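You operate a simulated robot arm through the tools that you are given. There is no shell and no other tool. Be economical: measure what you need, move in short steps, check, and stop when the job is done.

You are at the controls of a simulated robot arm. One attempt, no reset.

TASK
Fill the chip in the grey door with matching wax, buff it and lay it in the good tray.
Fine: take it from the check table; work in the middle of the mat, the door laid along it; wax and pad go back.

The check looks at the end state, three seconds after you hand in, the way a careful person would. Anything else that was tipped, shoved, dropped, spilled or broken makes it a failure.

THE ROBOT
A 7-joint arm with a two-finger parallel gripper on a trunk, on a base that drives. Base frame: it is fixed to the floor where the robot stands at the start and does not move with it; the origin is under the middle of the robot, x ahead of it, y to its left, z up. Readings come in cm, rad, newtons and seconds.
With the tool pointing down near the work surface it reaches from about 34 to 76 cm from the robot's upright axis, wherever it stands. Its first joint turns from -2.007 to 2.007 rad. Places, roughly: good tray [50, -140, 90]; green mat [50, -40, 90]. Payload 3.91 kg.
The tool frame sits at the grasp point between the pads (the TCP): z along the fingers, y along the line on which they close. The tips reach 3 cm beyond it. Largest opening 11 cm; finger width 2, thickness 1; the body of the gripper, 4.8 by 11.2 cm, starts 5.5 cm behind the TCP.
Orientation is that of the tool frame in the base frame, as [roll, pitch, yaw] about the fixed x, y, z axes, in that order (R = Rz(yaw) Ry(pitch) Rx(roll)). With the fingers straight down and closing along the base's y, the tool's x points along the base's -x, its y along +y and its z along -z.

THE INTERFACE
- The arm moves only by the tool play_rows. Its argument "increments" is a list of rows, each an object (a shift or turn left out is 0, a gripper value left out holds the last) with "hand": the finger opening in cm, from 0 to 11; "dp": the shift along the tool's x, y, z in units of 40 mm (1.0 is 40 mm), a list of three; "rotation": the turn, a rotation vector about the tool's x, y, z in units of 5 degrees (1.0 is 5 degrees), a list of three. In form: [{"hand": hand, "dp": [dx, dy, dz], "rotation": [rx, ry, rz]}, ...]. A call has 1 to 12 rows; each row shifts and turns the commanded pose from where the row before left it, along the tool's axes as they then stand. A call with a number of a shift or a turn outside -1 to 1 is refused whole. Rows are played at 5 a second. More than 5 cm and 0.15 rad between two rows, or a gripper value outside its range, and nothing of the call is played. A pose out of reach is approached as far as the arm can. The call stops where the force on the tool passes 90 N (or 10 N more than at its start, if that is more) or the arm is blocked; 0.2 s more then pass. The fingers move at their own pace (about 10.8 cm/s each) and stop on an object; they squeeze with about 43 N. The grip force told is the motor's: it shows also when the fingers shut on nothing. Time passes only in rows, and 0.2 s behind the last, so rows that do not move let the fingers close. The reply holds the time, the measured pose of the TCP, the force on the tool along the base axes, the opening and the grip force, in the units named above and with some noise, with the torque about the TCP (base axes, N m) and any sound that the robot's microphone picked up, and new pictures: "show" is both (left out), scene, wrist or none.
- Cameras (640 x 400 px; columns grow to the right, rows downward): "scene" is now at [-0.96, 14.41, 168.18]; the picture's right is [-0.08, -1.00, 0.00], its down [-0.81, 0.06, -0.58] and it looks along [0.57, -0.04, -0.82] (base axes); focal length 294 px, centre (320, 200). "wrist" rides on the gripper at [7.2, 1.7, -10.3] in the tool frame; the picture's right is [-0.23, 0.97, 0.00], its down [-0.76, -0.18, -0.62] and it looks along [-0.61, -0.14, 0.78] (tool axes); focal length 222 px, centre (320, 200). There is no depth. A picture from a camera that has moved, and an enlarged one, comes with that camera's place and axes in the base frame and with its lens. The place of the scene camera against the robot may be out by one fixed shift of up to 2.5 cm in any direction.
- lift_body(by): slides the trunk up (or, below 0, down) by that many cm; the arm and the scene camera ride with it, the base frame stays. It gives what a move gives, with no picture.
- steer(legs): drives the robot by 1 to 6 legs, each [ahead, turn to the left] in cm and rad, along the robot's own axes; the way and the turn of a leg run together, so that a leg with both is an arc; at most 150 cm and 3.142 rad a leg. The arm and the cameras ride along, it lands a little off, and it stops where it bumps. It gives what a move gives, and a new picture of the scene camera.
- turn_head(pan, tilt): turns the head with the scene camera to pan (to the left, within 2.705 rad either way) and tilt (down, from -0.506 to 1.204), counted from straight ahead of the robot. It gives what a move gives, and a new picture of the scene camera.
- enlarge(camera, box): a new picture of the part [left, top, right, bottom] of that camera's present view, enlarged. The clock stands still meanwhile.
- hand_in(): hands the job in; it is judged then, once.

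Go step by step. Nothing tells you exact positions but the pictures and the camera data: compare them with the known pose of the tool, close in by small moves and look again before you grip or let go. The budget is 120 turns and 260 pictures, counting those below and the enlarged ones. Unless the task says otherwise, let go and move clear before handing in, and close with one line.

The tools are called after ">>>" as name(argument=value, ...) on one line, values as JSON. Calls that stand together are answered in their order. play_rows: Moves the arm, as the interface text tells. Its arguments: {"type":"object","properties":{"increments":{"type":"array"},"show":{"type":"string","enum":["both","scene","wrist","none"]}},"required":["increments"]} The other tools are called the same way: lift_body (by) slides the trunk up or down; steer (legs) drives the base; turn_head (pan, tilt) turns the head that bears the scene camera; enlarge (camera, box) takes an enlarged picture of a part of a camera's view; hand_in () hands the job in.

At the start:

```text
clock: 0.0
ee_pos: [53.62, -9.01, 116.23]
orientation: [3.141, 0.001, -3.142]
contact_force: [0.0, 0.6, 0.1]
ft_torque: [0.0, -0.01, 0.02]
width: 11.0
grasp_force: 0.1
trunk travel left (down, up): [-80.0, 19.0]
robot x, y, heading: [-0.14, -0.04, -0.001]
head pan, tilt: [-0.077, 0.956]
```

scene: 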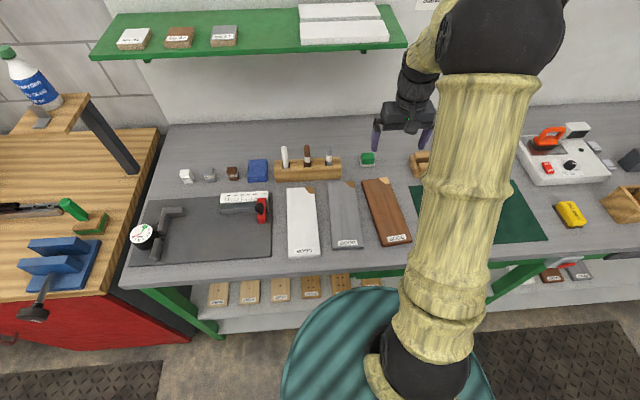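
wrist: 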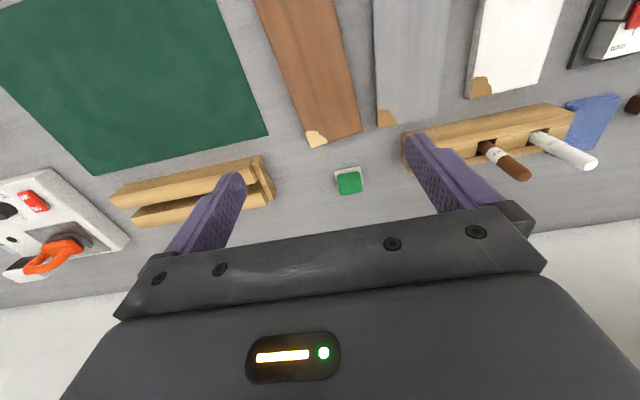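

I see a bench with three chipped doors, a wax holder, small blocks and a green mat; I'll look closer before moving anything.

>>> enlarge(camera="scene", box=[120, 140, 280, 270])

>>> enlarge(camera="scene", box=[260, 130, 420, 260])

>>> enlarge(camera="wrist", box=[240, 60, 640, 220])

>>> turn_head(pan=-0.9, tilt=0.8)

```text
3.08 times, centred on (200, 205) of scene
camera zoom: at [-0.96, 14.41, 168.18], right [-0.08, -1.0, 0.0], down [-0.81, 0.06, -0.58], along [0.57, -0.04, -0.82], focal length 905 px, centre (689, 185)
```

zoom: 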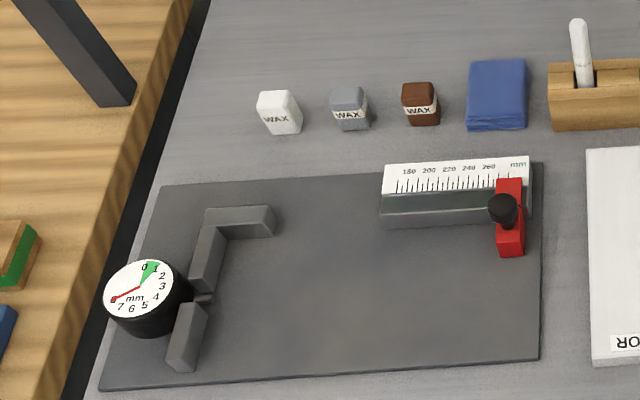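

```text
3.08 times, centred on (340, 195) of scene
camera zoom: at [-0.96, 14.41, 168.18], right [-0.08, -1.0, 0.0], down [-0.81, 0.06, -0.58], along [0.57, -0.04, -0.82], focal length 905 px, centre (258, 215)
```

zoom: 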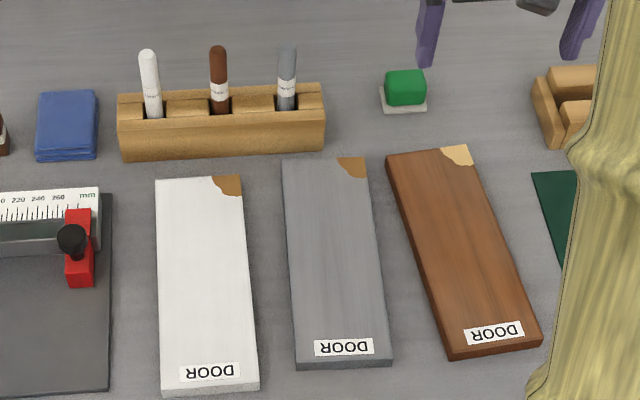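

```text
1.60 times, centred on (440, 140) of wrist
camera zoom: at [46.42, -7.43, 126.65], right [0.23, 0.97, 0.0], down [0.76, -0.18, 0.62], along [0.61, -0.14, -0.78], focal length 355 px, centre (128, 296)
```

zoom: 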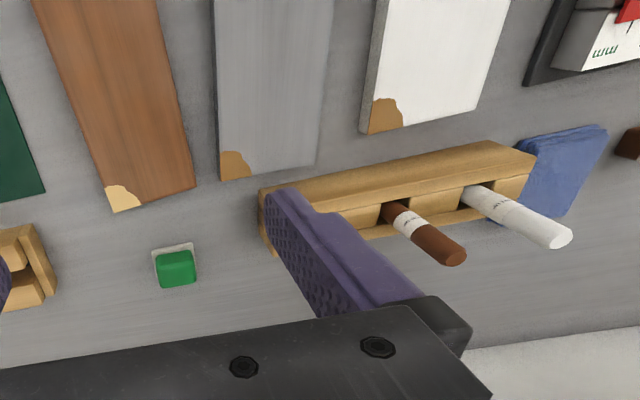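

```text
clock: 1.1
ee_pos: [53.61, -9.06, 116.25]
orientation: [3.141, 0.0, 3.141]
contact_force: [-0.8, -0.4, -0.2]
ft_torque: [0.02, 0.01, -0.06]
width: 10.99
grasp_force: 0.1
trunk travel left (down, up): [-80.0, 19.0]
robot x, y, heading: [0.18, -0.11, 0.003]
head pan, tilt: [-0.901, 0.799]
camera scene: at [-3.15, 8.65, 169.38], right [-0.78, -0.62, 0.0], down [-0.45, 0.56, -0.7], along [0.43, -0.55, -0.72], focal length 294 px, centre (320, 200)
```

scene: 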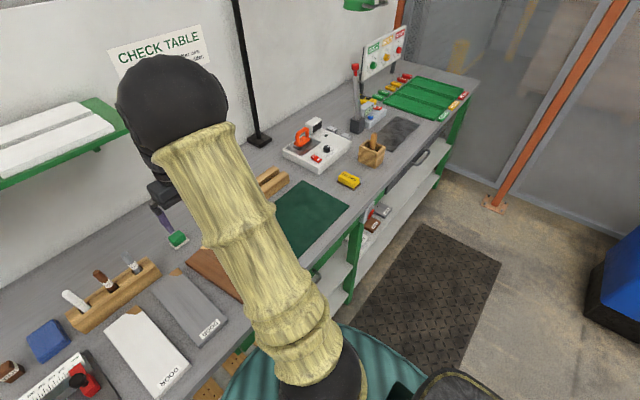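

The bench runs off to the right with several stations; I'll read the sign and labels.

>>> enlarge(camera="scene", box=[100, 20, 220, 95])

>>> enlarge(camera="scene", box=[260, 30, 480, 200])

>>> enlarge(camera="scene", box=[0, 220, 240, 400])

>>> turn_head(pan=-0.4, tilt=0.4)

```text
5.33 times, centred on (160, 58) of scene
camera zoom: at [-3.15, 8.65, 169.38], right [-0.78, -0.62, 0.0], down [-0.45, 0.56, -0.7], along [0.43, -0.55, -0.72], focal length 1569 px, centre (1173, 960)
```

zoom: 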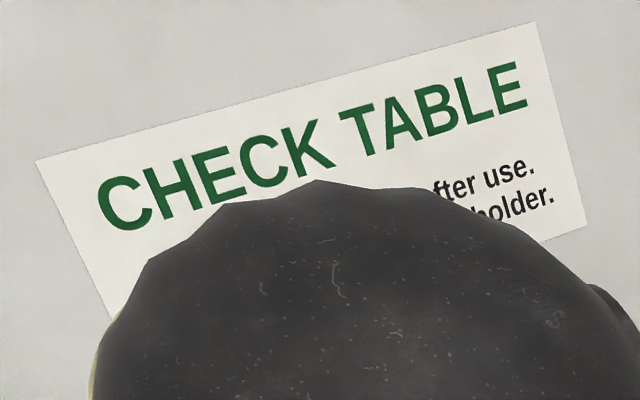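

```text
2.35 times, centred on (370, 115) of scene
camera zoom: at [-3.15, 8.65, 169.38], right [-0.78, -0.62, 0.0], down [-0.45, 0.56, -0.7], along [0.43, -0.55, -0.72], focal length 692 px, centre (202, 400)
```

zoom: 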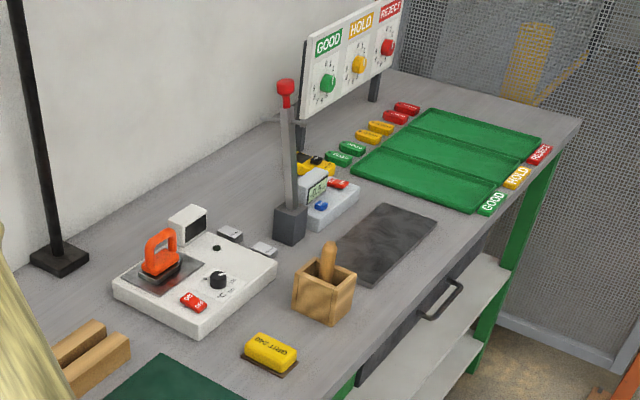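

```text
2.22 times, centred on (120, 310) of scene
camera zoom: at [-3.15, 8.65, 169.38], right [-0.78, -0.62, 0.0], down [-0.45, 0.56, -0.7], along [0.43, -0.55, -0.72], focal length 654 px, centre (764, -44)
```

zoom: 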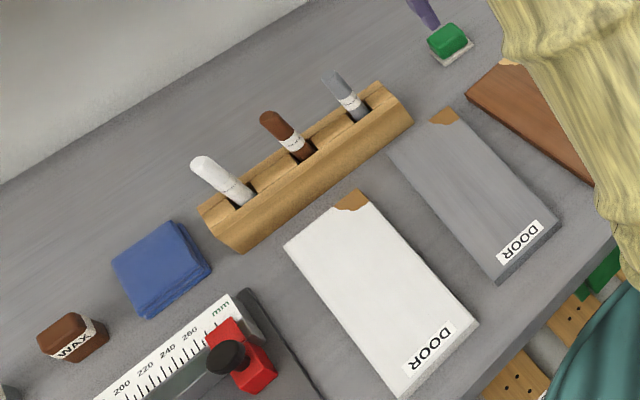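

```text
clock: 2.1
ee_pos: [53.61, -9.13, 116.3]
orientation: [-3.14, 0.0, -3.141]
contact_force: [-0.5, -0.6, 0.2]
ft_torque: [0.01, 0.02, -0.01]
width: 10.96
grasp_force: 0.0
trunk travel left (down, up): [-80.0, 19.0]
robot x, y, heading: [-0.1, 0.13, -0.001]
head pan, tilt: [-0.4, 0.4]
camera scene: at [0.37, 11.35, 172.89], right [-0.39, -0.92, 0.0], down [-0.36, 0.15, -0.92], along [0.85, -0.36, -0.39], focal length 294 px, centre (320, 200)
```

scene: 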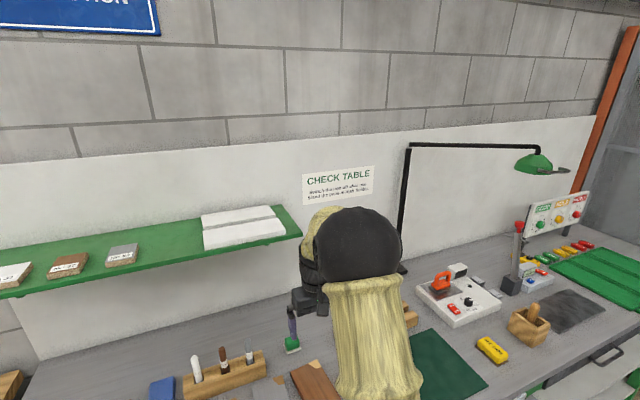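

I'll read the sign, the shelf labels, and then the blue sign above.

>>> enlarge(camera="scene", box=[295, 160, 385, 210])

>>> enlarge(camera="scene", box=[180, 340, 270, 400])

>>> enlarge(camera="scene", box=[0, 200, 300, 300])

>>> turn_head(pan=0.2, tilt=0.3)

```text
7.11 times, centred on (340, 185) of scene
camera zoom: at [0.37, 11.35, 172.89], right [-0.39, -0.92, 0.0], down [-0.36, 0.15, -0.92], along [0.85, -0.36, -0.39], focal length 2092 px, centre (178, 307)
```

zoom: 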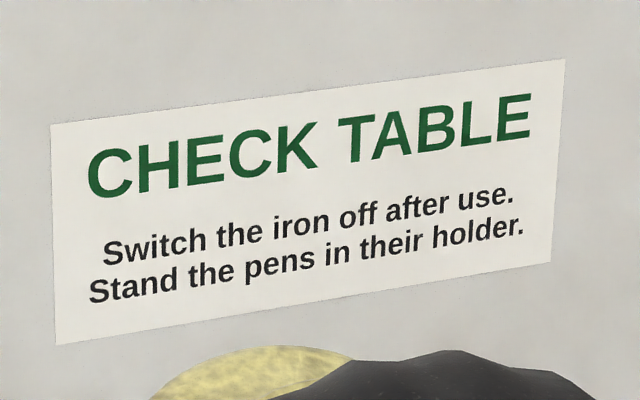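

```text
6.67 times, centred on (225, 370) of scene
camera zoom: at [0.37, 11.35, 172.89], right [-0.39, -0.92, 0.0], down [-0.36, 0.15, -0.92], along [0.85, -0.36, -0.39], focal length 1961 px, centre (953, -933)
```

zoom: 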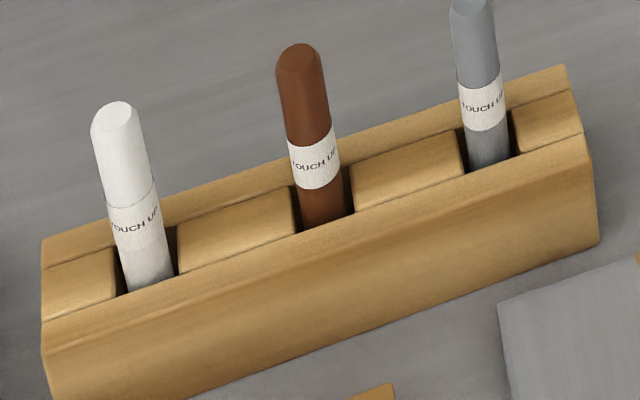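

```text
2.13 times, centred on (150, 250) of scene
camera zoom: at [0.37, 11.35, 172.89], right [-0.39, -0.92, 0.0], down [-0.36, 0.15, -0.92], along [0.85, -0.36, -0.39], focal length 628 px, centre (683, 93)
```

zoom: 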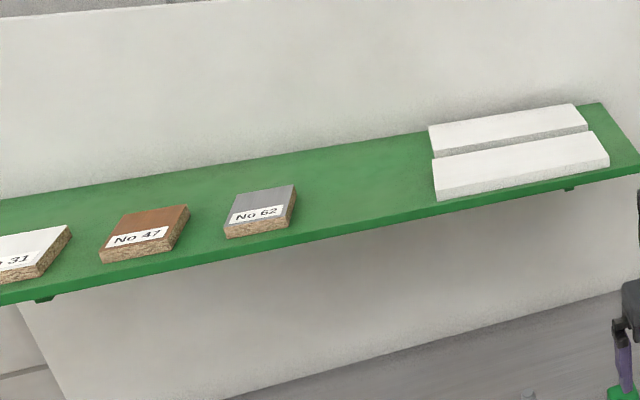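

```text
clock: 3.1
ee_pos: [53.48, -9.03, 116.32]
orientation: [3.141, 0.0, 3.141]
contact_force: [0.3, 0.4, 0.1]
ft_torque: [0.03, -0.03, 0.0]
width: 10.98
grasp_force: 0.1
trunk travel left (down, up): [-80.0, 19.0]
robot x, y, heading: [0.07, -0.17, 0.001]
head pan, tilt: [0.201, 0.3]
camera scene: at [0.98, 16.82, 173.82], right [0.2, -0.98, 0.0], down [-0.29, -0.06, -0.96], along [0.94, 0.19, -0.3], focal length 294 px, centre (320, 200)
```

scene: 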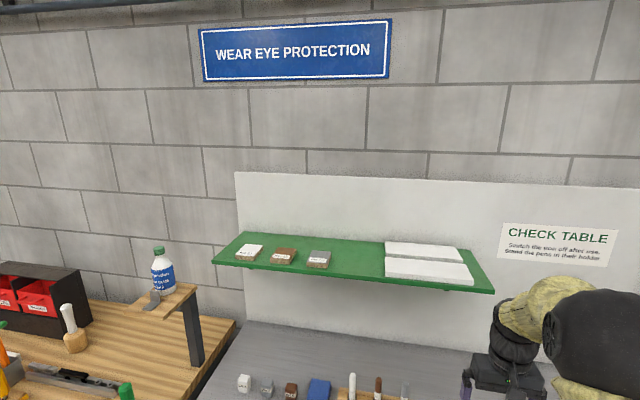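

The grey wax block and the grey door with its far right corner chipped are clear; the green pad with a white underside is probably the buffer. I'll bring the wrist over the grey door and look.

>>> play_rows(increments=[{"dp": [0.28, 0.79, 0.69]}, {"dp": [0.28, 0.79, 0.69]}, {"dp": [0.28, 0.79, 0.69]}, {"dp": [0.28, 0.79, 0.69]}, {}], show="wrist")

>>> turn_head(pan=-0.1, tilt=0.95)

```text
clock: 4.3
ee_pos: [49.19, 3.65, 105.31]
orientation: [3.14, -0.001, -3.141]
contact_force: [-0.3, 0.4, -0.1]
ft_torque: [-0.03, 0.0, -0.02]
width: 10.99
grasp_force: 0.2
trunk travel left (down, up): [-80.0, 19.0]
robot x, y, heading: [0.08, 0.11, -0.001]
head pan, tilt: [0.201, 0.3]
camera wrist: at [42.08, 5.24, 115.57], right [0.23, 0.97, 0.0], down [0.76, -0.18, 0.62], along [0.61, -0.14, -0.78], focal length 222 px, centre (320, 200)
```

wrist: 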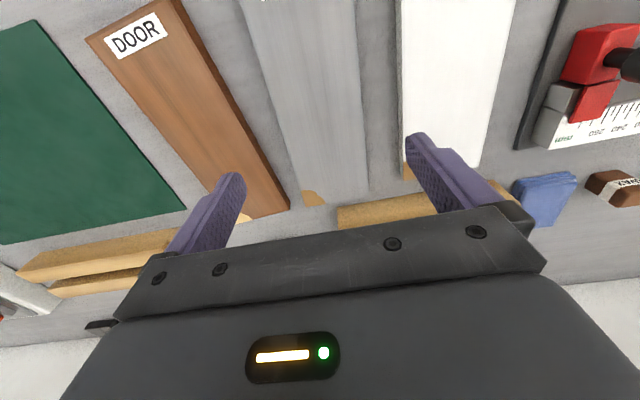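

```text
clock: 5.3
ee_pos: [49.25, 3.62, 105.28]
orientation: [3.14, -0.001, 3.141]
contact_force: [-0.3, -0.4, -0.1]
ft_torque: [-0.03, 0.0, 0.03]
width: 11.0
grasp_force: 0.0
trunk travel left (down, up): [-80.0, 19.0]
robot x, y, heading: [-0.07, -0.05, 0.003]
head pan, tilt: [-0.099, 0.949]
camera scene: at [-0.93, 14.25, 168.24], right [-0.1, -1.0, 0.0], down [-0.81, 0.08, -0.58], along [0.58, -0.06, -0.81], focal length 294 px, centre (320, 200)
```

scene: 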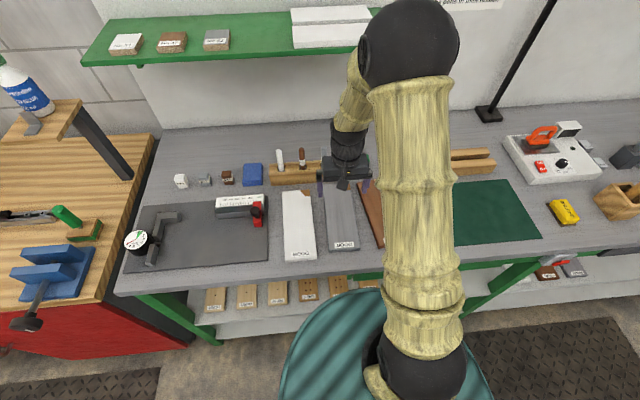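

The door is about 9 cm wide, centre near (49, 3.5), turned about -2.6°. I'll line up and go down to it with the fingers open.

>>> play_rows(increments=[{"hand": 11, "rotation": [0, 0, 0.52]}, {"dp": [0, 0, 0.73]}, {"dp": [0, 0, 0.73]}, {"dp": [0, 0, 0.73]}, {}], show="both")

>>> enlarge(camera="scene", box=[270, 140, 400, 260])

```text
clock: 6.5
ee_pos: [49.22, 3.64, 96.39]
orientation: [3.14, 0.0, 3.096]
contact_force: [-0.4, 0.1, 0.2]
ft_torque: [0.0, 0.01, 0.0]
width: 10.99
grasp_force: 0.0
trunk travel left (down, up): [-80.0, 19.0]
robot x, y, heading: [-0.16, -0.23, 0.001]
head pan, tilt: [-0.099, 0.949]
camera scene: at [-0.99, 14.25, 168.23], right [-0.1, -1.0, 0.0], down [-0.81, 0.08, -0.58], along [0.58, -0.06, -0.81], focal length 294 px, centre (320, 200)
camera wrist: at [42.07, 5.59, 106.77], right [0.27, 0.96, 0.0], down [0.75, -0.21, 0.62], along [0.6, -0.17, -0.78], focal length 222 px, centre (320, 200)
```

scene: 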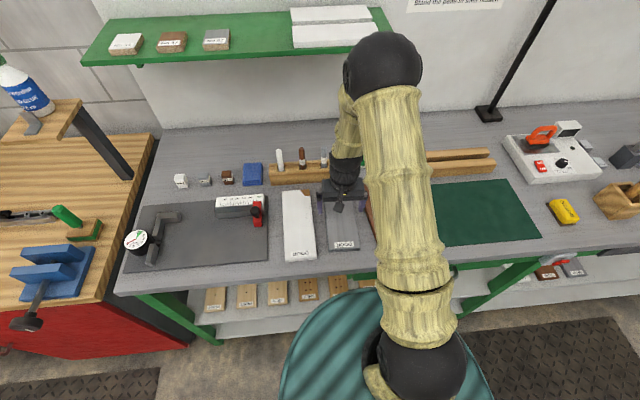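
wrist: 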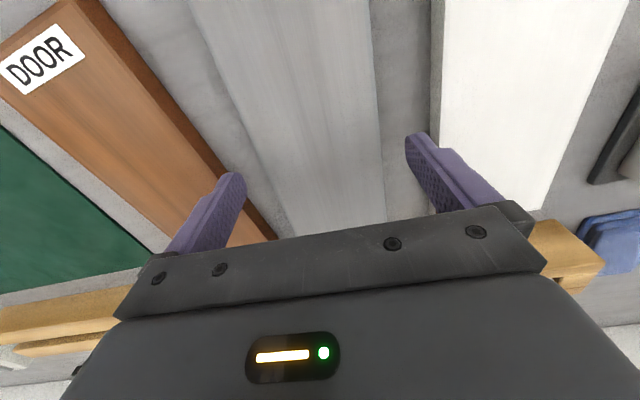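

```text
3.33 times, centred on (335, 200) of scene
camera zoom: at [-0.99, 14.25, 168.23], right [-0.1, -1.0, 0.0], down [-0.81, 0.08, -0.58], along [0.58, -0.06, -0.81], focal length 980 px, centre (270, 200)
```

zoom: 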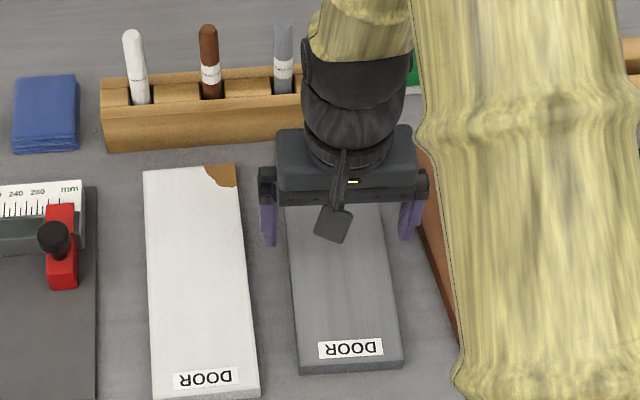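

Both fingers straddle the grey door with about 1 cm to the neighbours; going down the last bit and closing.

>>> play_rows(increments=[{"dp": [0, 0, 0.35]}, {"dp": [0, 0, 0.35]}, {"hand": 8}, {"hand": 8}, {}, {}], show="wrist")

```text
clock: 7.9
ee_pos: [49.16, 3.61, 93.79]
orientation: [-3.141, 0.001, 3.095]
contact_force: [-0.3, -0.1, 0.1]
ft_torque: [0.04, -0.01, -0.01]
width: 8.98
grasp_force: 42.8
trunk travel left (down, up): [-80.0, 19.0]
robot x, y, heading: [0.11, 0.03, -0.002]
head pan, tilt: [-0.099, 0.949]
camera wrist: at [42.04, 5.63, 103.99], right [0.27, 0.96, 0.0], down [0.75, -0.21, 0.62], along [0.6, -0.17, -0.78], focal length 222 px, centre (320, 200)
```

wrist: 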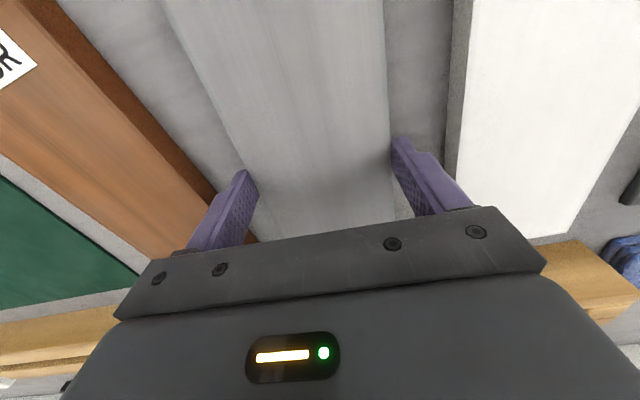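

Door held at 8.98 cm. Lift straight, then check.

>>> play_rows(increments=[{"dp": [0, 0, -0.3]}, {"dp": [0, 0, -0.6]}, {"dp": [0, 0, -0.8]}, {"dp": [0, 0, -0.8]}, {"dp": [0, 0, -0.5]}, {}], show="both")

```text
clock: 9.3
ee_pos: [49.21, 3.75, 105.8]
orientation: [3.141, 0.001, 3.096]
contact_force: [0.1, 0.0, -2.3]
ft_torque: [-0.01, 0.04, -0.01]
width: 8.95
grasp_force: 43.4
trunk travel left (down, up): [-80.0, 19.0]
robot x, y, heading: [0.36, 0.2, -0.006]
head pan, tilt: [-0.099, 0.949]
camera scene: at [-0.88, 14.25, 168.23], right [-0.1, -1.0, 0.0], down [-0.81, 0.08, -0.58], along [0.58, -0.06, -0.81], focal length 294 px, centre (320, 200)
camera wrist: at [42.08, 5.72, 116.05], right [0.27, 0.96, 0.0], down [0.75, -0.21, 0.62], along [0.6, -0.17, -0.78], focal length 222 px, centre (320, 200)
```

scene: 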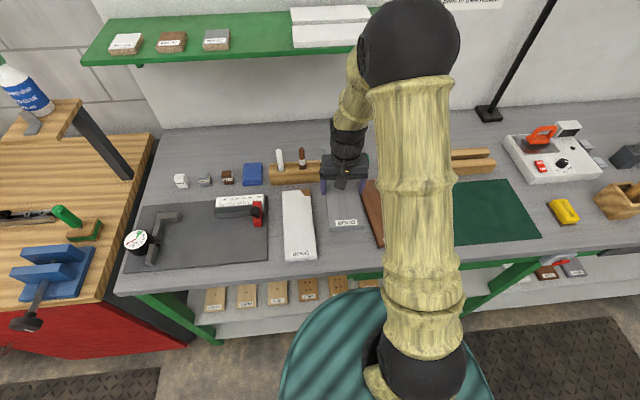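
wrist: 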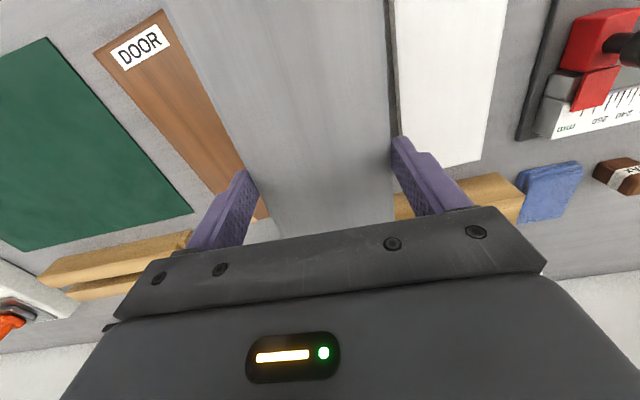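

The door hangs level. Carry it over the mat, whose middle I take to be about (47.6, -37.7).

>>> play_rows(increments=[{"dp": [0, -0.94, 0]}, {"dp": [0, -0.94, 0]}, {"dp": [0, -0.94, 0]}, {"dp": [0, -0.94, 0]}, {"dp": [0, -0.94, 0]}, {"dp": [0, -0.94, 0]}, {"dp": [0, -0.94, 0]}, {"dp": [0, -0.94, 0]}, {"dp": [0, -0.94, 0]}, {"dp": [0, -0.94, 0]}, {"dp": [0, -0.94, 0]}, {}], show="none")

>>> play_rows(increments=[{"rotation": [0, 0, -0.97]}, {"rotation": [0, 0, -0.97]}, {"rotation": [0, 0, -0.97]}, {"rotation": [0, 0, -0.97]}, {"rotation": [0, 0, -0.97]}, {"rotation": [0, 0, -0.97]}, {"rotation": [0, 0, -0.97]}, {"rotation": [0, 0, -0.97]}, {"rotation": [0, 0, -0.97]}, {"rotation": [0, 0, -0.97]}, {}], show="both")

```text
clock: 11.9
ee_pos: [47.09, -37.6, 105.64]
orientation: [3.139, -0.001, 3.096]
contact_force: [-0.8, -0.2, -3.1]
ft_torque: [0.04, 0.0, -0.01]
width: 8.95
grasp_force: 42.6
trunk travel left (down, up): [-80.0, 19.0]
robot x, y, heading: [-0.14, -0.07, 0.002]
head pan, tilt: [-0.099, 0.949]
```

```text
clock: 14.3
ee_pos: [47.12, -37.71, 105.61]
orientation: [-3.141, 0.0, -2.34]
contact_force: [-0.2, 0.4, -2.1]
ft_torque: [-0.01, 0.02, -0.01]
width: 8.93
grasp_force: 43.0
trunk travel left (down, up): [-80.0, 19.0]
robot x, y, heading: [0.13, -0.01, -0.003]
head pan, tilt: [-0.099, 0.949]
camera scene: at [-0.91, 14.21, 168.23], right [-0.1, -1.0, 0.0], down [-0.81, 0.08, -0.58], along [0.58, -0.06, -0.81], focal length 294 px, centre (320, 200)
camera wrist: at [41.06, -41.85, 115.97], right [-0.54, 0.84, 0.0], down [0.66, 0.42, 0.62], along [0.52, 0.34, -0.78], focal length 222 px, centre (320, 200)
```

scene: 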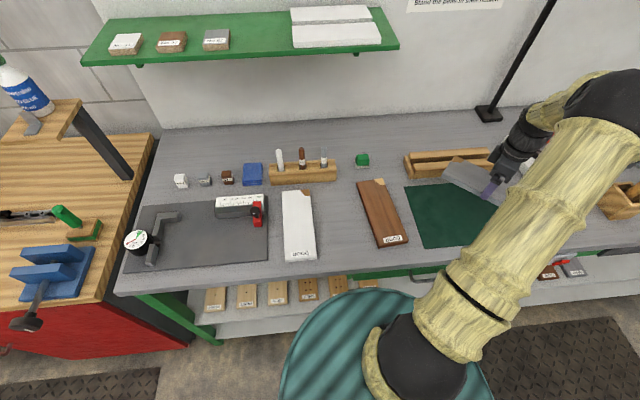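
wrist: 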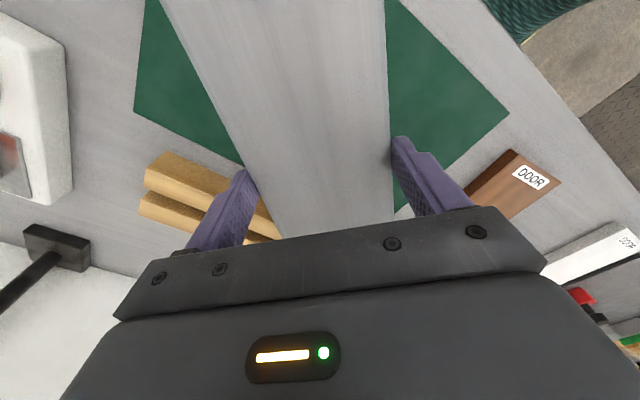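

Rotation is going the right way; finish it to 90°.

>>> play_rows(increments=[{"rotation": [0, 0, -0.979]}, {"rotation": [0, 0, -0.979]}, {"rotation": [0, 0, -0.979]}, {"rotation": [0, 0, -0.979]}, {"rotation": [0, 0, -0.979]}, {"rotation": [0, 0, -0.979]}, {"rotation": [0, 0, -0.979]}, {"rotation": [0, 0, -0.979]}, {"rotation": [0, 0, -0.979]}, {}], show="both")

```text
clock: 16.5
ee_pos: [47.28, -37.63, 105.7]
orientation: [3.14, 0.0, -1.571]
contact_force: [-0.1, 0.4, -3.2]
ft_torque: [-0.02, 0.0, 0.02]
width: 8.95
grasp_force: 42.9
trunk travel left (down, up): [-80.0, 19.0]
robot x, y, heading: [-0.05, 0.32, -0.004]
head pan, tilt: [-0.099, 0.949]
camera scene: at [-0.91, 14.21, 168.23], right [-0.1, -1.0, 0.0], down [-0.81, 0.08, -0.58], along [0.58, -0.06, -0.81], focal length 294 px, centre (320, 200)
camera wrist: at [45.67, -45.01, 115.98], right [-0.97, 0.23, 0.0], down [0.18, 0.76, 0.62], along [0.14, 0.61, -0.78], focal length 222 px, centre (320, 200)
```

scene: 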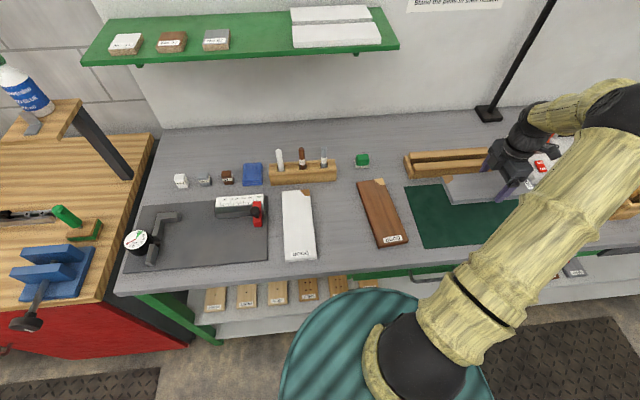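
wrist: 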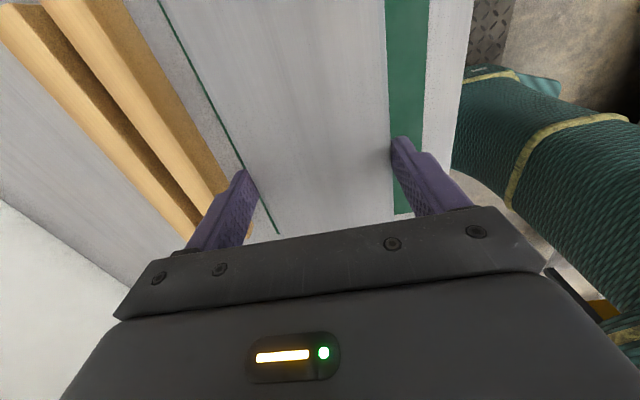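

Aligned along the mat. Lower it gently to contact.

>>> play_rows(increments=[{"dp": [0, -0.075, 0.9]}, {"dp": [0, 0, 0.9]}, {"dp": [0, 0, 0.9]}, {"dp": [0, 0, 0.1]}, {"dp": [0, 0, 0.06]}, {}], show="wrist")

```text
clock: 17.9
ee_pos: [47.58, -37.71, 94.25]
orientation: [3.14, 0.002, -1.571]
contact_force: [-0.1, -0.1, -2.3]
ft_torque: [-0.01, -0.01, -0.02]
width: 8.97
grasp_force: 43.1
trunk travel left (down, up): [-80.0, 19.0]
robot x, y, heading: [0.05, -0.2, 0.001]
head pan, tilt: [-0.099, 0.949]
camera wrist: at [46.01, -44.97, 104.54], right [-0.97, 0.23, 0.0], down [0.18, 0.76, 0.62], along [0.14, 0.61, -0.78], focal length 222 px, centre (320, 200)
```

wrist: 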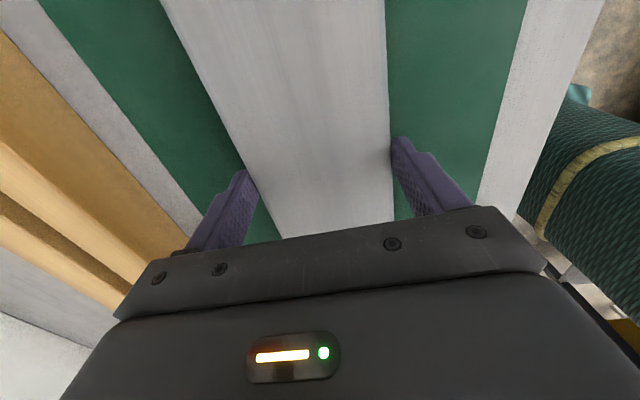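

>>> play_rows(increments=[{"dp": [0, 0, 0.04]}, {"dp": [0, 0, 0.03]}, {}], show="none")

```text
clock: 18.7
ee_pos: [47.53, -37.69, 93.94]
orientation: [3.142, 0.0, -1.571]
contact_force: [-0.2, 0.0, -1.0]
ft_torque: [-0.21, 0.05, 0.02]
width: 8.95
grasp_force: 42.4
trunk travel left (down, up): [-80.0, 19.0]
robot x, y, heading: [-0.39, -0.05, -0.002]
head pan, tilt: [-0.099, 0.949]
```

Contact is made (weight coming off). Release, rise, and look.

>>> play_rows(increments=[{"hand": 11}, {}, {}, {"dp": [0, 0, -0.8]}, {"dp": [0, 0, -1]}, {"dp": [0, 0, -1]}, {"dp": [0, 0, -1]}, {}], show="both")

```text
clock: 20.5
ee_pos: [47.56, -37.6, 109.27]
orientation: [-3.141, 0.002, -1.573]
contact_force: [-0.2, 0.0, 0.1]
ft_torque: [0.01, -0.02, 0.0]
width: 11.01
grasp_force: 0.0
trunk travel left (down, up): [-80.0, 19.0]
robot x, y, heading: [-0.24, 0.21, -0.002]
head pan, tilt: [-0.099, 0.949]
camera scene: at [-0.9, 14.2, 168.23], right [-0.1, -0.99, 0.0], down [-0.81, 0.08, -0.58], along [0.58, -0.06, -0.81], focal length 294 px, centre (320, 200)
camera wrist: at [45.99, -45.02, 119.63], right [-0.97, 0.23, 0.0], down [0.18, 0.76, 0.62], along [0.14, 0.61, -0.78], focal length 222 px, centre (320, 200)
```

scene: 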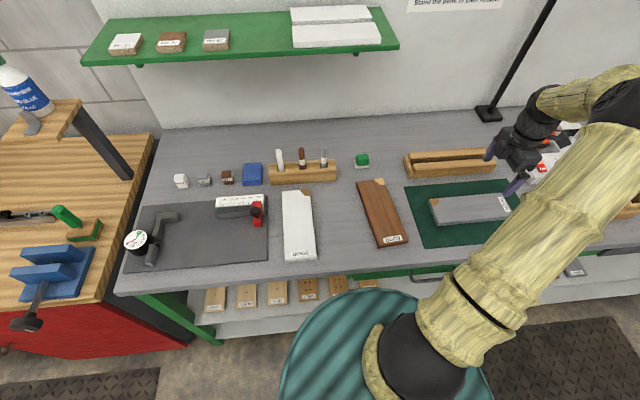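
wrist: 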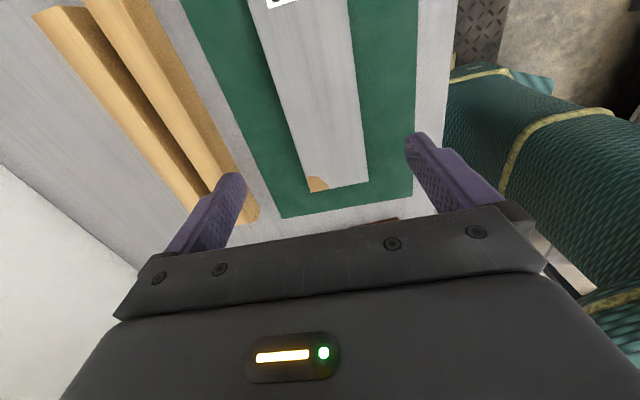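

The door lies centred on the mat with the chip at its +y end. Now I'll retract the arm high and centre, and look behind before driving left.

>>> play_rows(increments=[{"dp": [-0.93, 0, -0.3]}, {"dp": [-0.93, 0, -0.3]}, {"dp": [-0.93, 0, -0.3]}, {"dp": [-0.93, 0, -0.3]}, {"dp": [-0.93, 0, -0.3]}, {"dp": [-0.93, 0, -0.3]}, {"dp": [-0.93, 0, -0.3]}, {"dp": [-0.93, 0, -0.3]}, {"dp": [-0.93, 0, -0.3]}, {"dp": [-0.93, 0, -0.3]}, {}], show="none")

>>> play_rows(increments=[{"rotation": [0, 0, 1]}, {"rotation": [0, 0, 1]}, {"rotation": [0, 0, 1]}, {"rotation": [0, 0, 1]}, {"rotation": [0, 0, 1]}, {"rotation": [0, 0, 1]}, {"rotation": [0, 0, 1]}, {"rotation": [0, 0, 1]}, {"rotation": [0, 0, 1]}, {}], show="none")

>>> play_rows(increments=[{"rotation": [0, 0, 1]}, {"rotation": [0, 0, 1]}, {"rotation": [0, 0, 1]}, {"rotation": [0, 0, 1]}, {"rotation": [0, 0, 1]}, {"rotation": [0, 0, 1]}, {"rotation": [0, 0, 1]}, {"rotation": [0, 0, 1]}, {"rotation": [0, 0, 1]}, {}], show="none")

>>> turn_head(pan=2.7, tilt=0.7)

```text
clock: 22.9
ee_pos: [47.64, -0.39, 121.23]
orientation: [-3.14, 0.0, -1.572]
contact_force: [0.7, -1.1, 0.7]
ft_torque: [-0.03, -0.03, 0.0]
width: 11.0
grasp_force: 0.1
trunk travel left (down, up): [-80.0, 19.0]
robot x, y, heading: [-0.24, 0.15, -0.002]
head pan, tilt: [-0.099, 0.949]
```

```text
clock: 25.1
ee_pos: [47.75, -0.42, 121.27]
orientation: [3.141, -0.002, -2.359]
contact_force: [-0.1, -0.8, -0.1]
ft_torque: [0.01, 0.01, 0.02]
width: 11.01
grasp_force: 0.0
trunk travel left (down, up): [-80.0, 19.0]
robot x, y, heading: [-0.17, 0.16, 0.002]
head pan, tilt: [-0.099, 0.949]
```

```text
clock: 27.3
ee_pos: [47.53, -0.51, 121.24]
orientation: [3.14, 0.001, 3.138]
contact_force: [-0.1, -0.5, -0.2]
ft_torque: [0.0, 0.01, -0.01]
width: 11.0
grasp_force: 0.1
trunk travel left (down, up): [-80.0, 19.0]
robot x, y, heading: [0.16, -0.17, 0.002]
head pan, tilt: [-0.099, 0.949]
```

```text
clock: 29.8
ee_pos: [47.53, -0.48, 121.3]
orientation: [-3.14, 0.001, 3.14]
contact_force: [-0.1, 0.4, -1.0]
ft_torque: [0.01, -0.05, 0.0]
width: 10.98
grasp_force: 0.0
trunk travel left (down, up): [-80.0, 19.0]
robot x, y, heading: [0.08, 0.01, 0.0]
head pan, tilt: [2.7, 0.7]
camera scene: at [-15.85, 18.6, 170.21], right [0.43, 0.9, 0.0], down [0.58, -0.28, -0.77], along [-0.69, 0.33, -0.64], focal length 294 px, centre (320, 200)
```

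scene: 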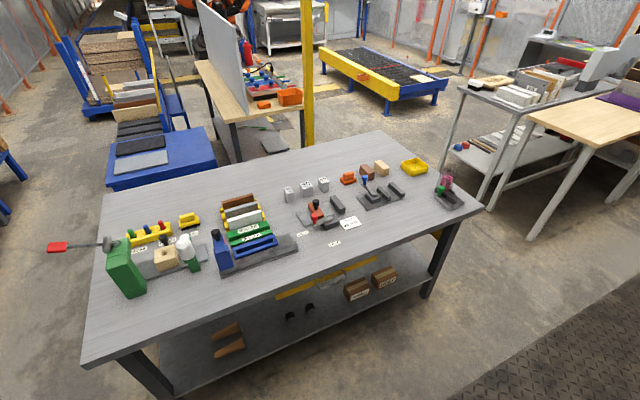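

There is a table about 70 cm behind, so I'll use a short zig: turn right 1 rad, back 20 cm, turn back, ahead 11 cm.

>>> steer(legs=[[0, -1.0], [-20.2, 0], [0, 1.0], [10.9, 0]])

>>> turn_head(pan=-0.05, tilt=0.95)

```text
clock: 37.2
ee_pos: [47.01, 19.24, 121.33]
orientation: [-3.14, 0.0, -3.089]
contact_force: [0.2, -0.2, -0.1]
ft_torque: [-0.03, 0.01, 0.0]
width: 11.0
grasp_force: 0.1
trunk travel left (down, up): [-80.0, 19.0]
robot x, y, heading: [-0.78, 16.84, 0.052]
head pan, tilt: [2.7, 0.7]
camera scene: at [-17.38, 34.82, 170.2], right [0.38, 0.93, 0.0], down [0.6, -0.24, -0.76], along [-0.71, 0.29, -0.64], focal length 294 px, centre (320, 200)
```

scene: 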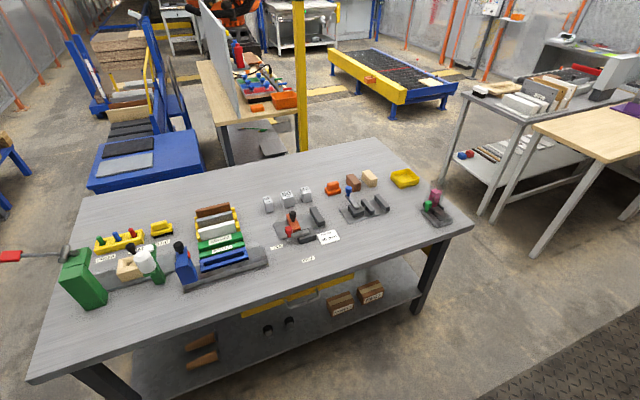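

```text
clock: 39.7
ee_pos: [47.1, 19.13, 121.27]
orientation: [3.14, 0.0, -3.09]
contact_force: [0.3, -0.3, -0.5]
ft_torque: [0.0, -0.01, -0.04]
width: 10.97
grasp_force: 0.1
trunk travel left (down, up): [-80.0, 19.0]
robot x, y, heading: [-0.04, 17.03, 0.055]
head pan, tilt: [-0.051, 0.949]
camera scene: at [-2.2, 31.6, 168.23], right [0.0, -1.0, 0.0], down [-0.81, 0.0, -0.58], along [0.58, 0.0, -0.81], focal length 294 px, centre (320, 200)
```

scene: 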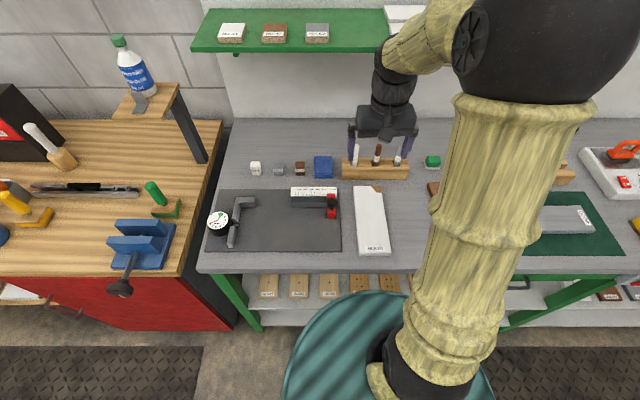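

I'm at about (0, 17). Now hover before the grey wax block for a wrist view.

>>> play_rows(increments=[{"dp": [-0.447, 0.76, 0]}, {"dp": [-0.447, 0.76, 0]}, {"dp": [-0.447, 0.76, 0.45]}, {"dp": [-0.447, 0.76, 0.45]}, {"dp": [-0.447, 0.76, 0.45]}, {"dp": [-0.447, 0.76, 0.45]}, {"dp": [-0.447, 0.76, 0.45]}, {"dp": [-0.447, 0.76, 0.45]}, {}], show="both")

```text
clock: 41.7
ee_pos: [60.16, 44.49, 110.35]
orientation: [3.14, 0.002, -3.089]
contact_force: [0.2, -0.1, 0.0]
ft_torque: [0.0, -0.02, 0.01]
width: 11.01
grasp_force: 0.0
trunk travel left (down, up): [-80.0, 19.0]
robot x, y, heading: [-0.59, 17.04, 0.051]
head pan, tilt: [-0.051, 0.949]
camera scene: at [-2.25, 31.53, 168.24], right [0.0, -1.0, 0.0], down [-0.81, 0.0, -0.58], along [0.58, 0.0, -0.81], focal length 294 px, centre (320, 200)
camera wrist: at [52.83, 45.73, 120.6], right [0.18, 0.98, 0.0], down [0.77, -0.14, 0.62], along [0.61, -0.11, -0.78], focal length 222 px, centre (320, 200)
```

scene: 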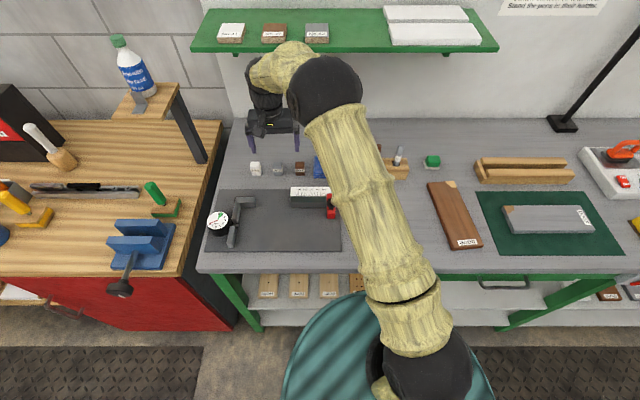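
wrist: 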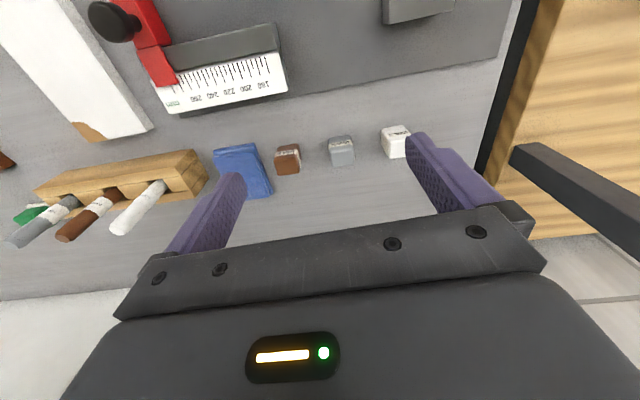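

>>> enlarge(camera="wrist", box=[200, 100, 420, 220])

>>> enlarge(camera="scene", box=[235, 140, 345, 200])

```text
2.91 times, centred on (310, 160) of wrist
camera zoom: at [52.83, 45.73, 120.6], right [0.18, 0.98, 0.0], down [0.77, -0.14, 0.62], along [0.61, -0.11, -0.78], focal length 646 px, centre (349, 316)
```

zoom: 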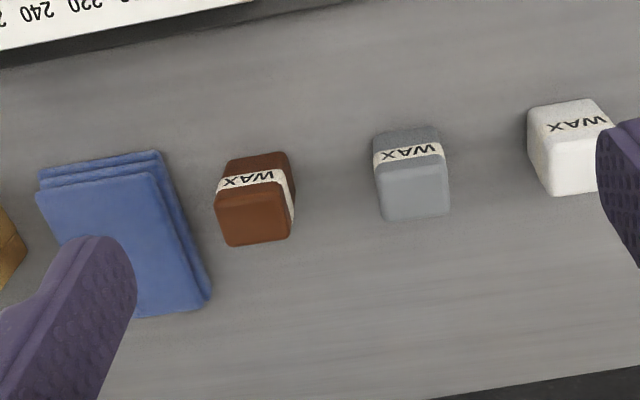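

```text
5.82 times, centred on (290, 170) of scene
camera zoom: at [-2.25, 31.53, 168.24], right [0.0, -1.0, 0.0], down [-0.81, 0.0, -0.58], along [0.58, 0.0, -0.81], focal length 1711 px, centre (494, 374)
```

zoom: 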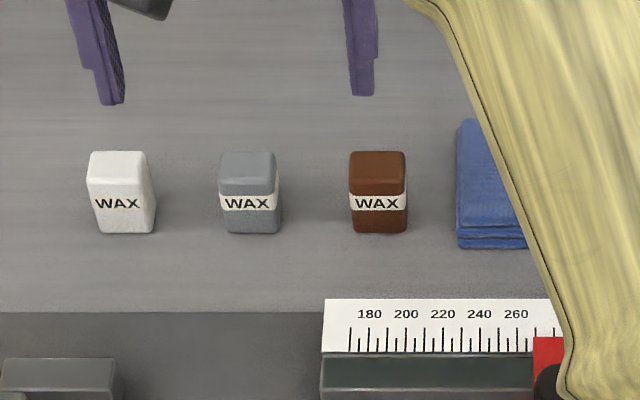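

Grey wax centre is about (67.0, 46.2), square to the base. Align, narrow the fingers to 6 cm and come down halfway.

>>> play_rows(increments=[{"hand": 6, "rotation": [0, 0, 0.6]}, {"dp": [-0.571, 0.142, 0.7]}, {"dp": [-0.571, 0.142, 0.7]}, {"dp": [-0.571, 0.142, 0.7]}, {}], show="both")

>>> enlarge(camera="scene", box=[235, 140, 345, 200])

>>> enlarge(camera="wrist", box=[200, 100, 440, 230])

```text
clock: 42.9
ee_pos: [66.88, 45.88, 101.7]
orientation: [3.14, 0.001, -3.14]
contact_force: [-0.6, 0.9, -0.2]
ft_torque: [0.02, -0.02, 0.01]
width: 6.0
grasp_force: 0.1
trunk travel left (down, up): [-80.0, 19.0]
robot x, y, heading: [-0.64, 17.28, 0.054]
head pan, tilt: [-0.051, 0.949]
camera scene: at [-2.29, 31.56, 168.24], right [0.0, -1.0, 0.0], down [-0.81, 0.0, -0.58], along [0.58, 0.0, -0.81], focal length 294 px, centre (320, 200)
camera wrist: at [59.65, 47.49, 111.98], right [0.23, 0.97, 0.0], down [0.76, -0.18, 0.62], along [0.61, -0.14, -0.78], focal length 222 px, centre (320, 200)
```

scene: 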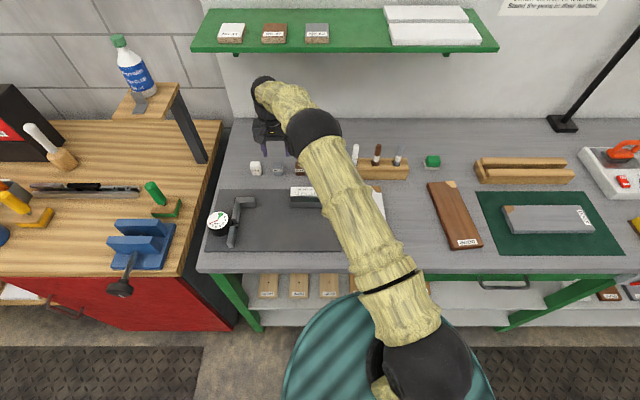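
wrist: 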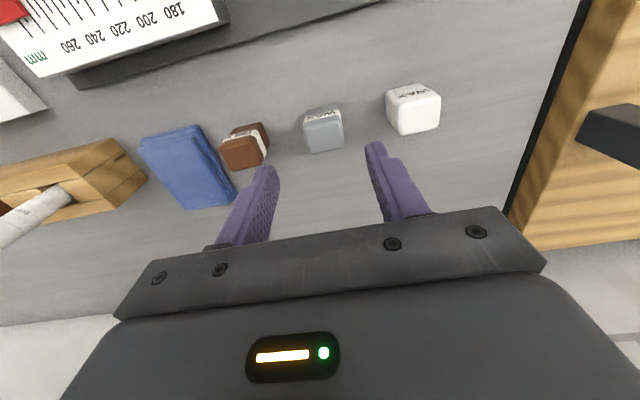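

```text
5.82 times, centred on (290, 170) of scene
camera zoom: at [-2.29, 31.56, 168.24], right [0.0, -1.0, 0.0], down [-0.81, 0.0, -0.58], along [0.58, 0.0, -0.81], focal length 1711 px, centre (494, 374)
```

zoom: 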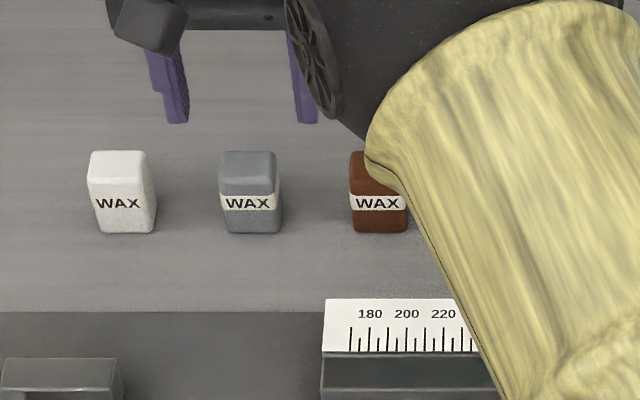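

```text
2.67 times, centred on (320, 165) of wrist
camera zoom: at [59.65, 47.49, 111.98], right [0.23, 0.97, 0.0], down [0.76, -0.18, 0.62], along [0.61, -0.14, -0.78], focal length 592 px, centre (320, 293)
```

zoom: 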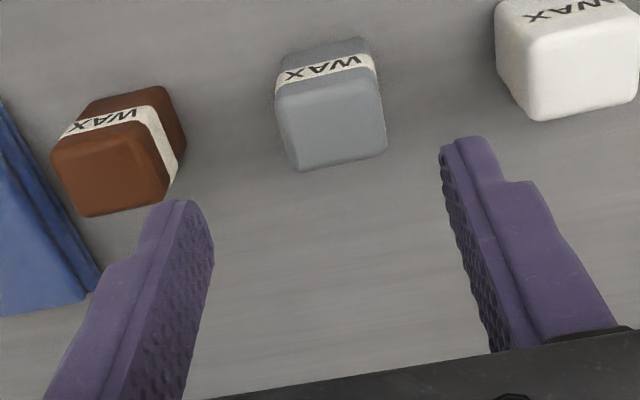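

Fingers straddle the grey block. Small correction, descend to z≈95 and close.

>>> play_rows(increments=[{"dp": [-0.085, 0.08, 0.6]}, {"dp": [0, 0, 0.6]}, {"dp": [0, 0, 0.45]}, {}, {"hand": 2}, {}, {}], show="both")

>>> enlarge(camera="scene", box=[235, 140, 345, 200])

```text
clock: 44.5
ee_pos: [67.47, 46.09, 95.42]
orientation: [3.141, 0.0, 3.141]
contact_force: [-0.6, -0.3, 0.8]
ft_torque: [0.0, -0.01, 0.05]
width: 3.08
grasp_force: 42.9
trunk travel left (down, up): [-80.0, 19.0]
robot x, y, heading: [-0.14, 17.13, 0.052]
head pan, tilt: [-0.051, 0.949]
camera scene: at [-2.19, 31.6, 168.23], right [0.0, -1.0, 0.0], down [-0.81, 0.0, -0.58], along [0.58, 0.0, -0.81], focal length 294 px, centre (320, 200)
camera wrist: at [60.29, 47.74, 105.65], right [0.23, 0.97, 0.0], down [0.76, -0.18, 0.62], along [0.61, -0.14, -0.78], focal length 222 px, centre (320, 200)
```

scene: 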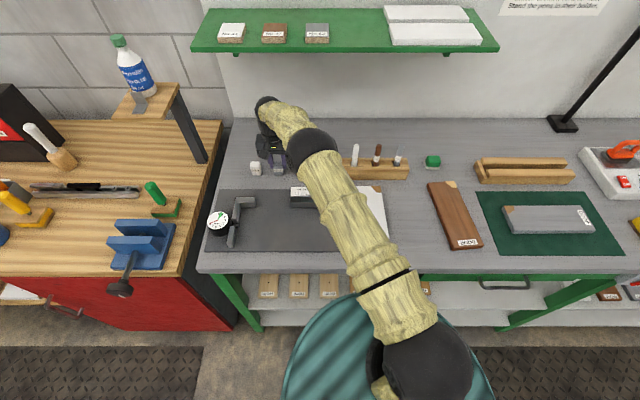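
wrist: 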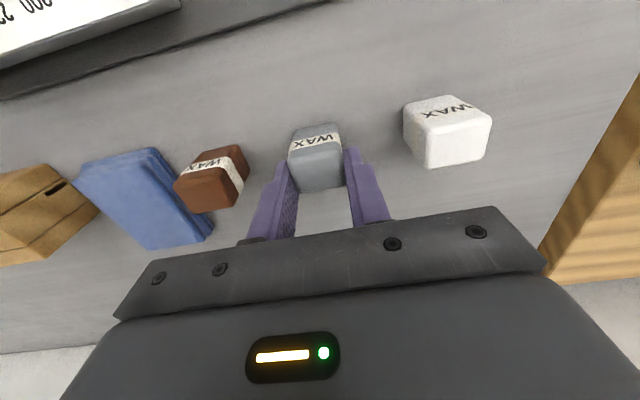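

```text
5.82 times, centred on (290, 170) of scene
camera zoom: at [-2.19, 31.6, 168.23], right [0.0, -1.0, 0.0], down [-0.81, 0.0, -0.58], along [0.58, 0.0, -0.81], focal length 1711 px, centre (494, 374)
```

zoom: 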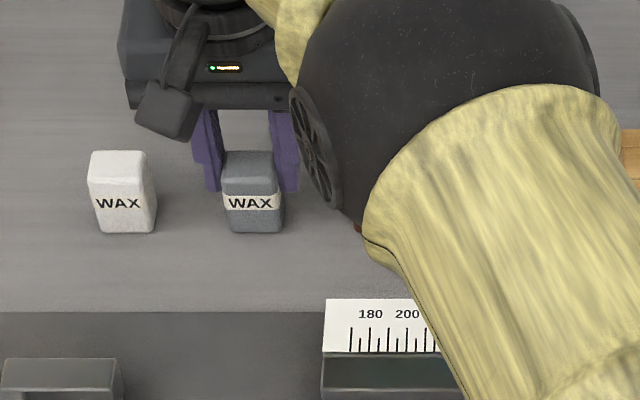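

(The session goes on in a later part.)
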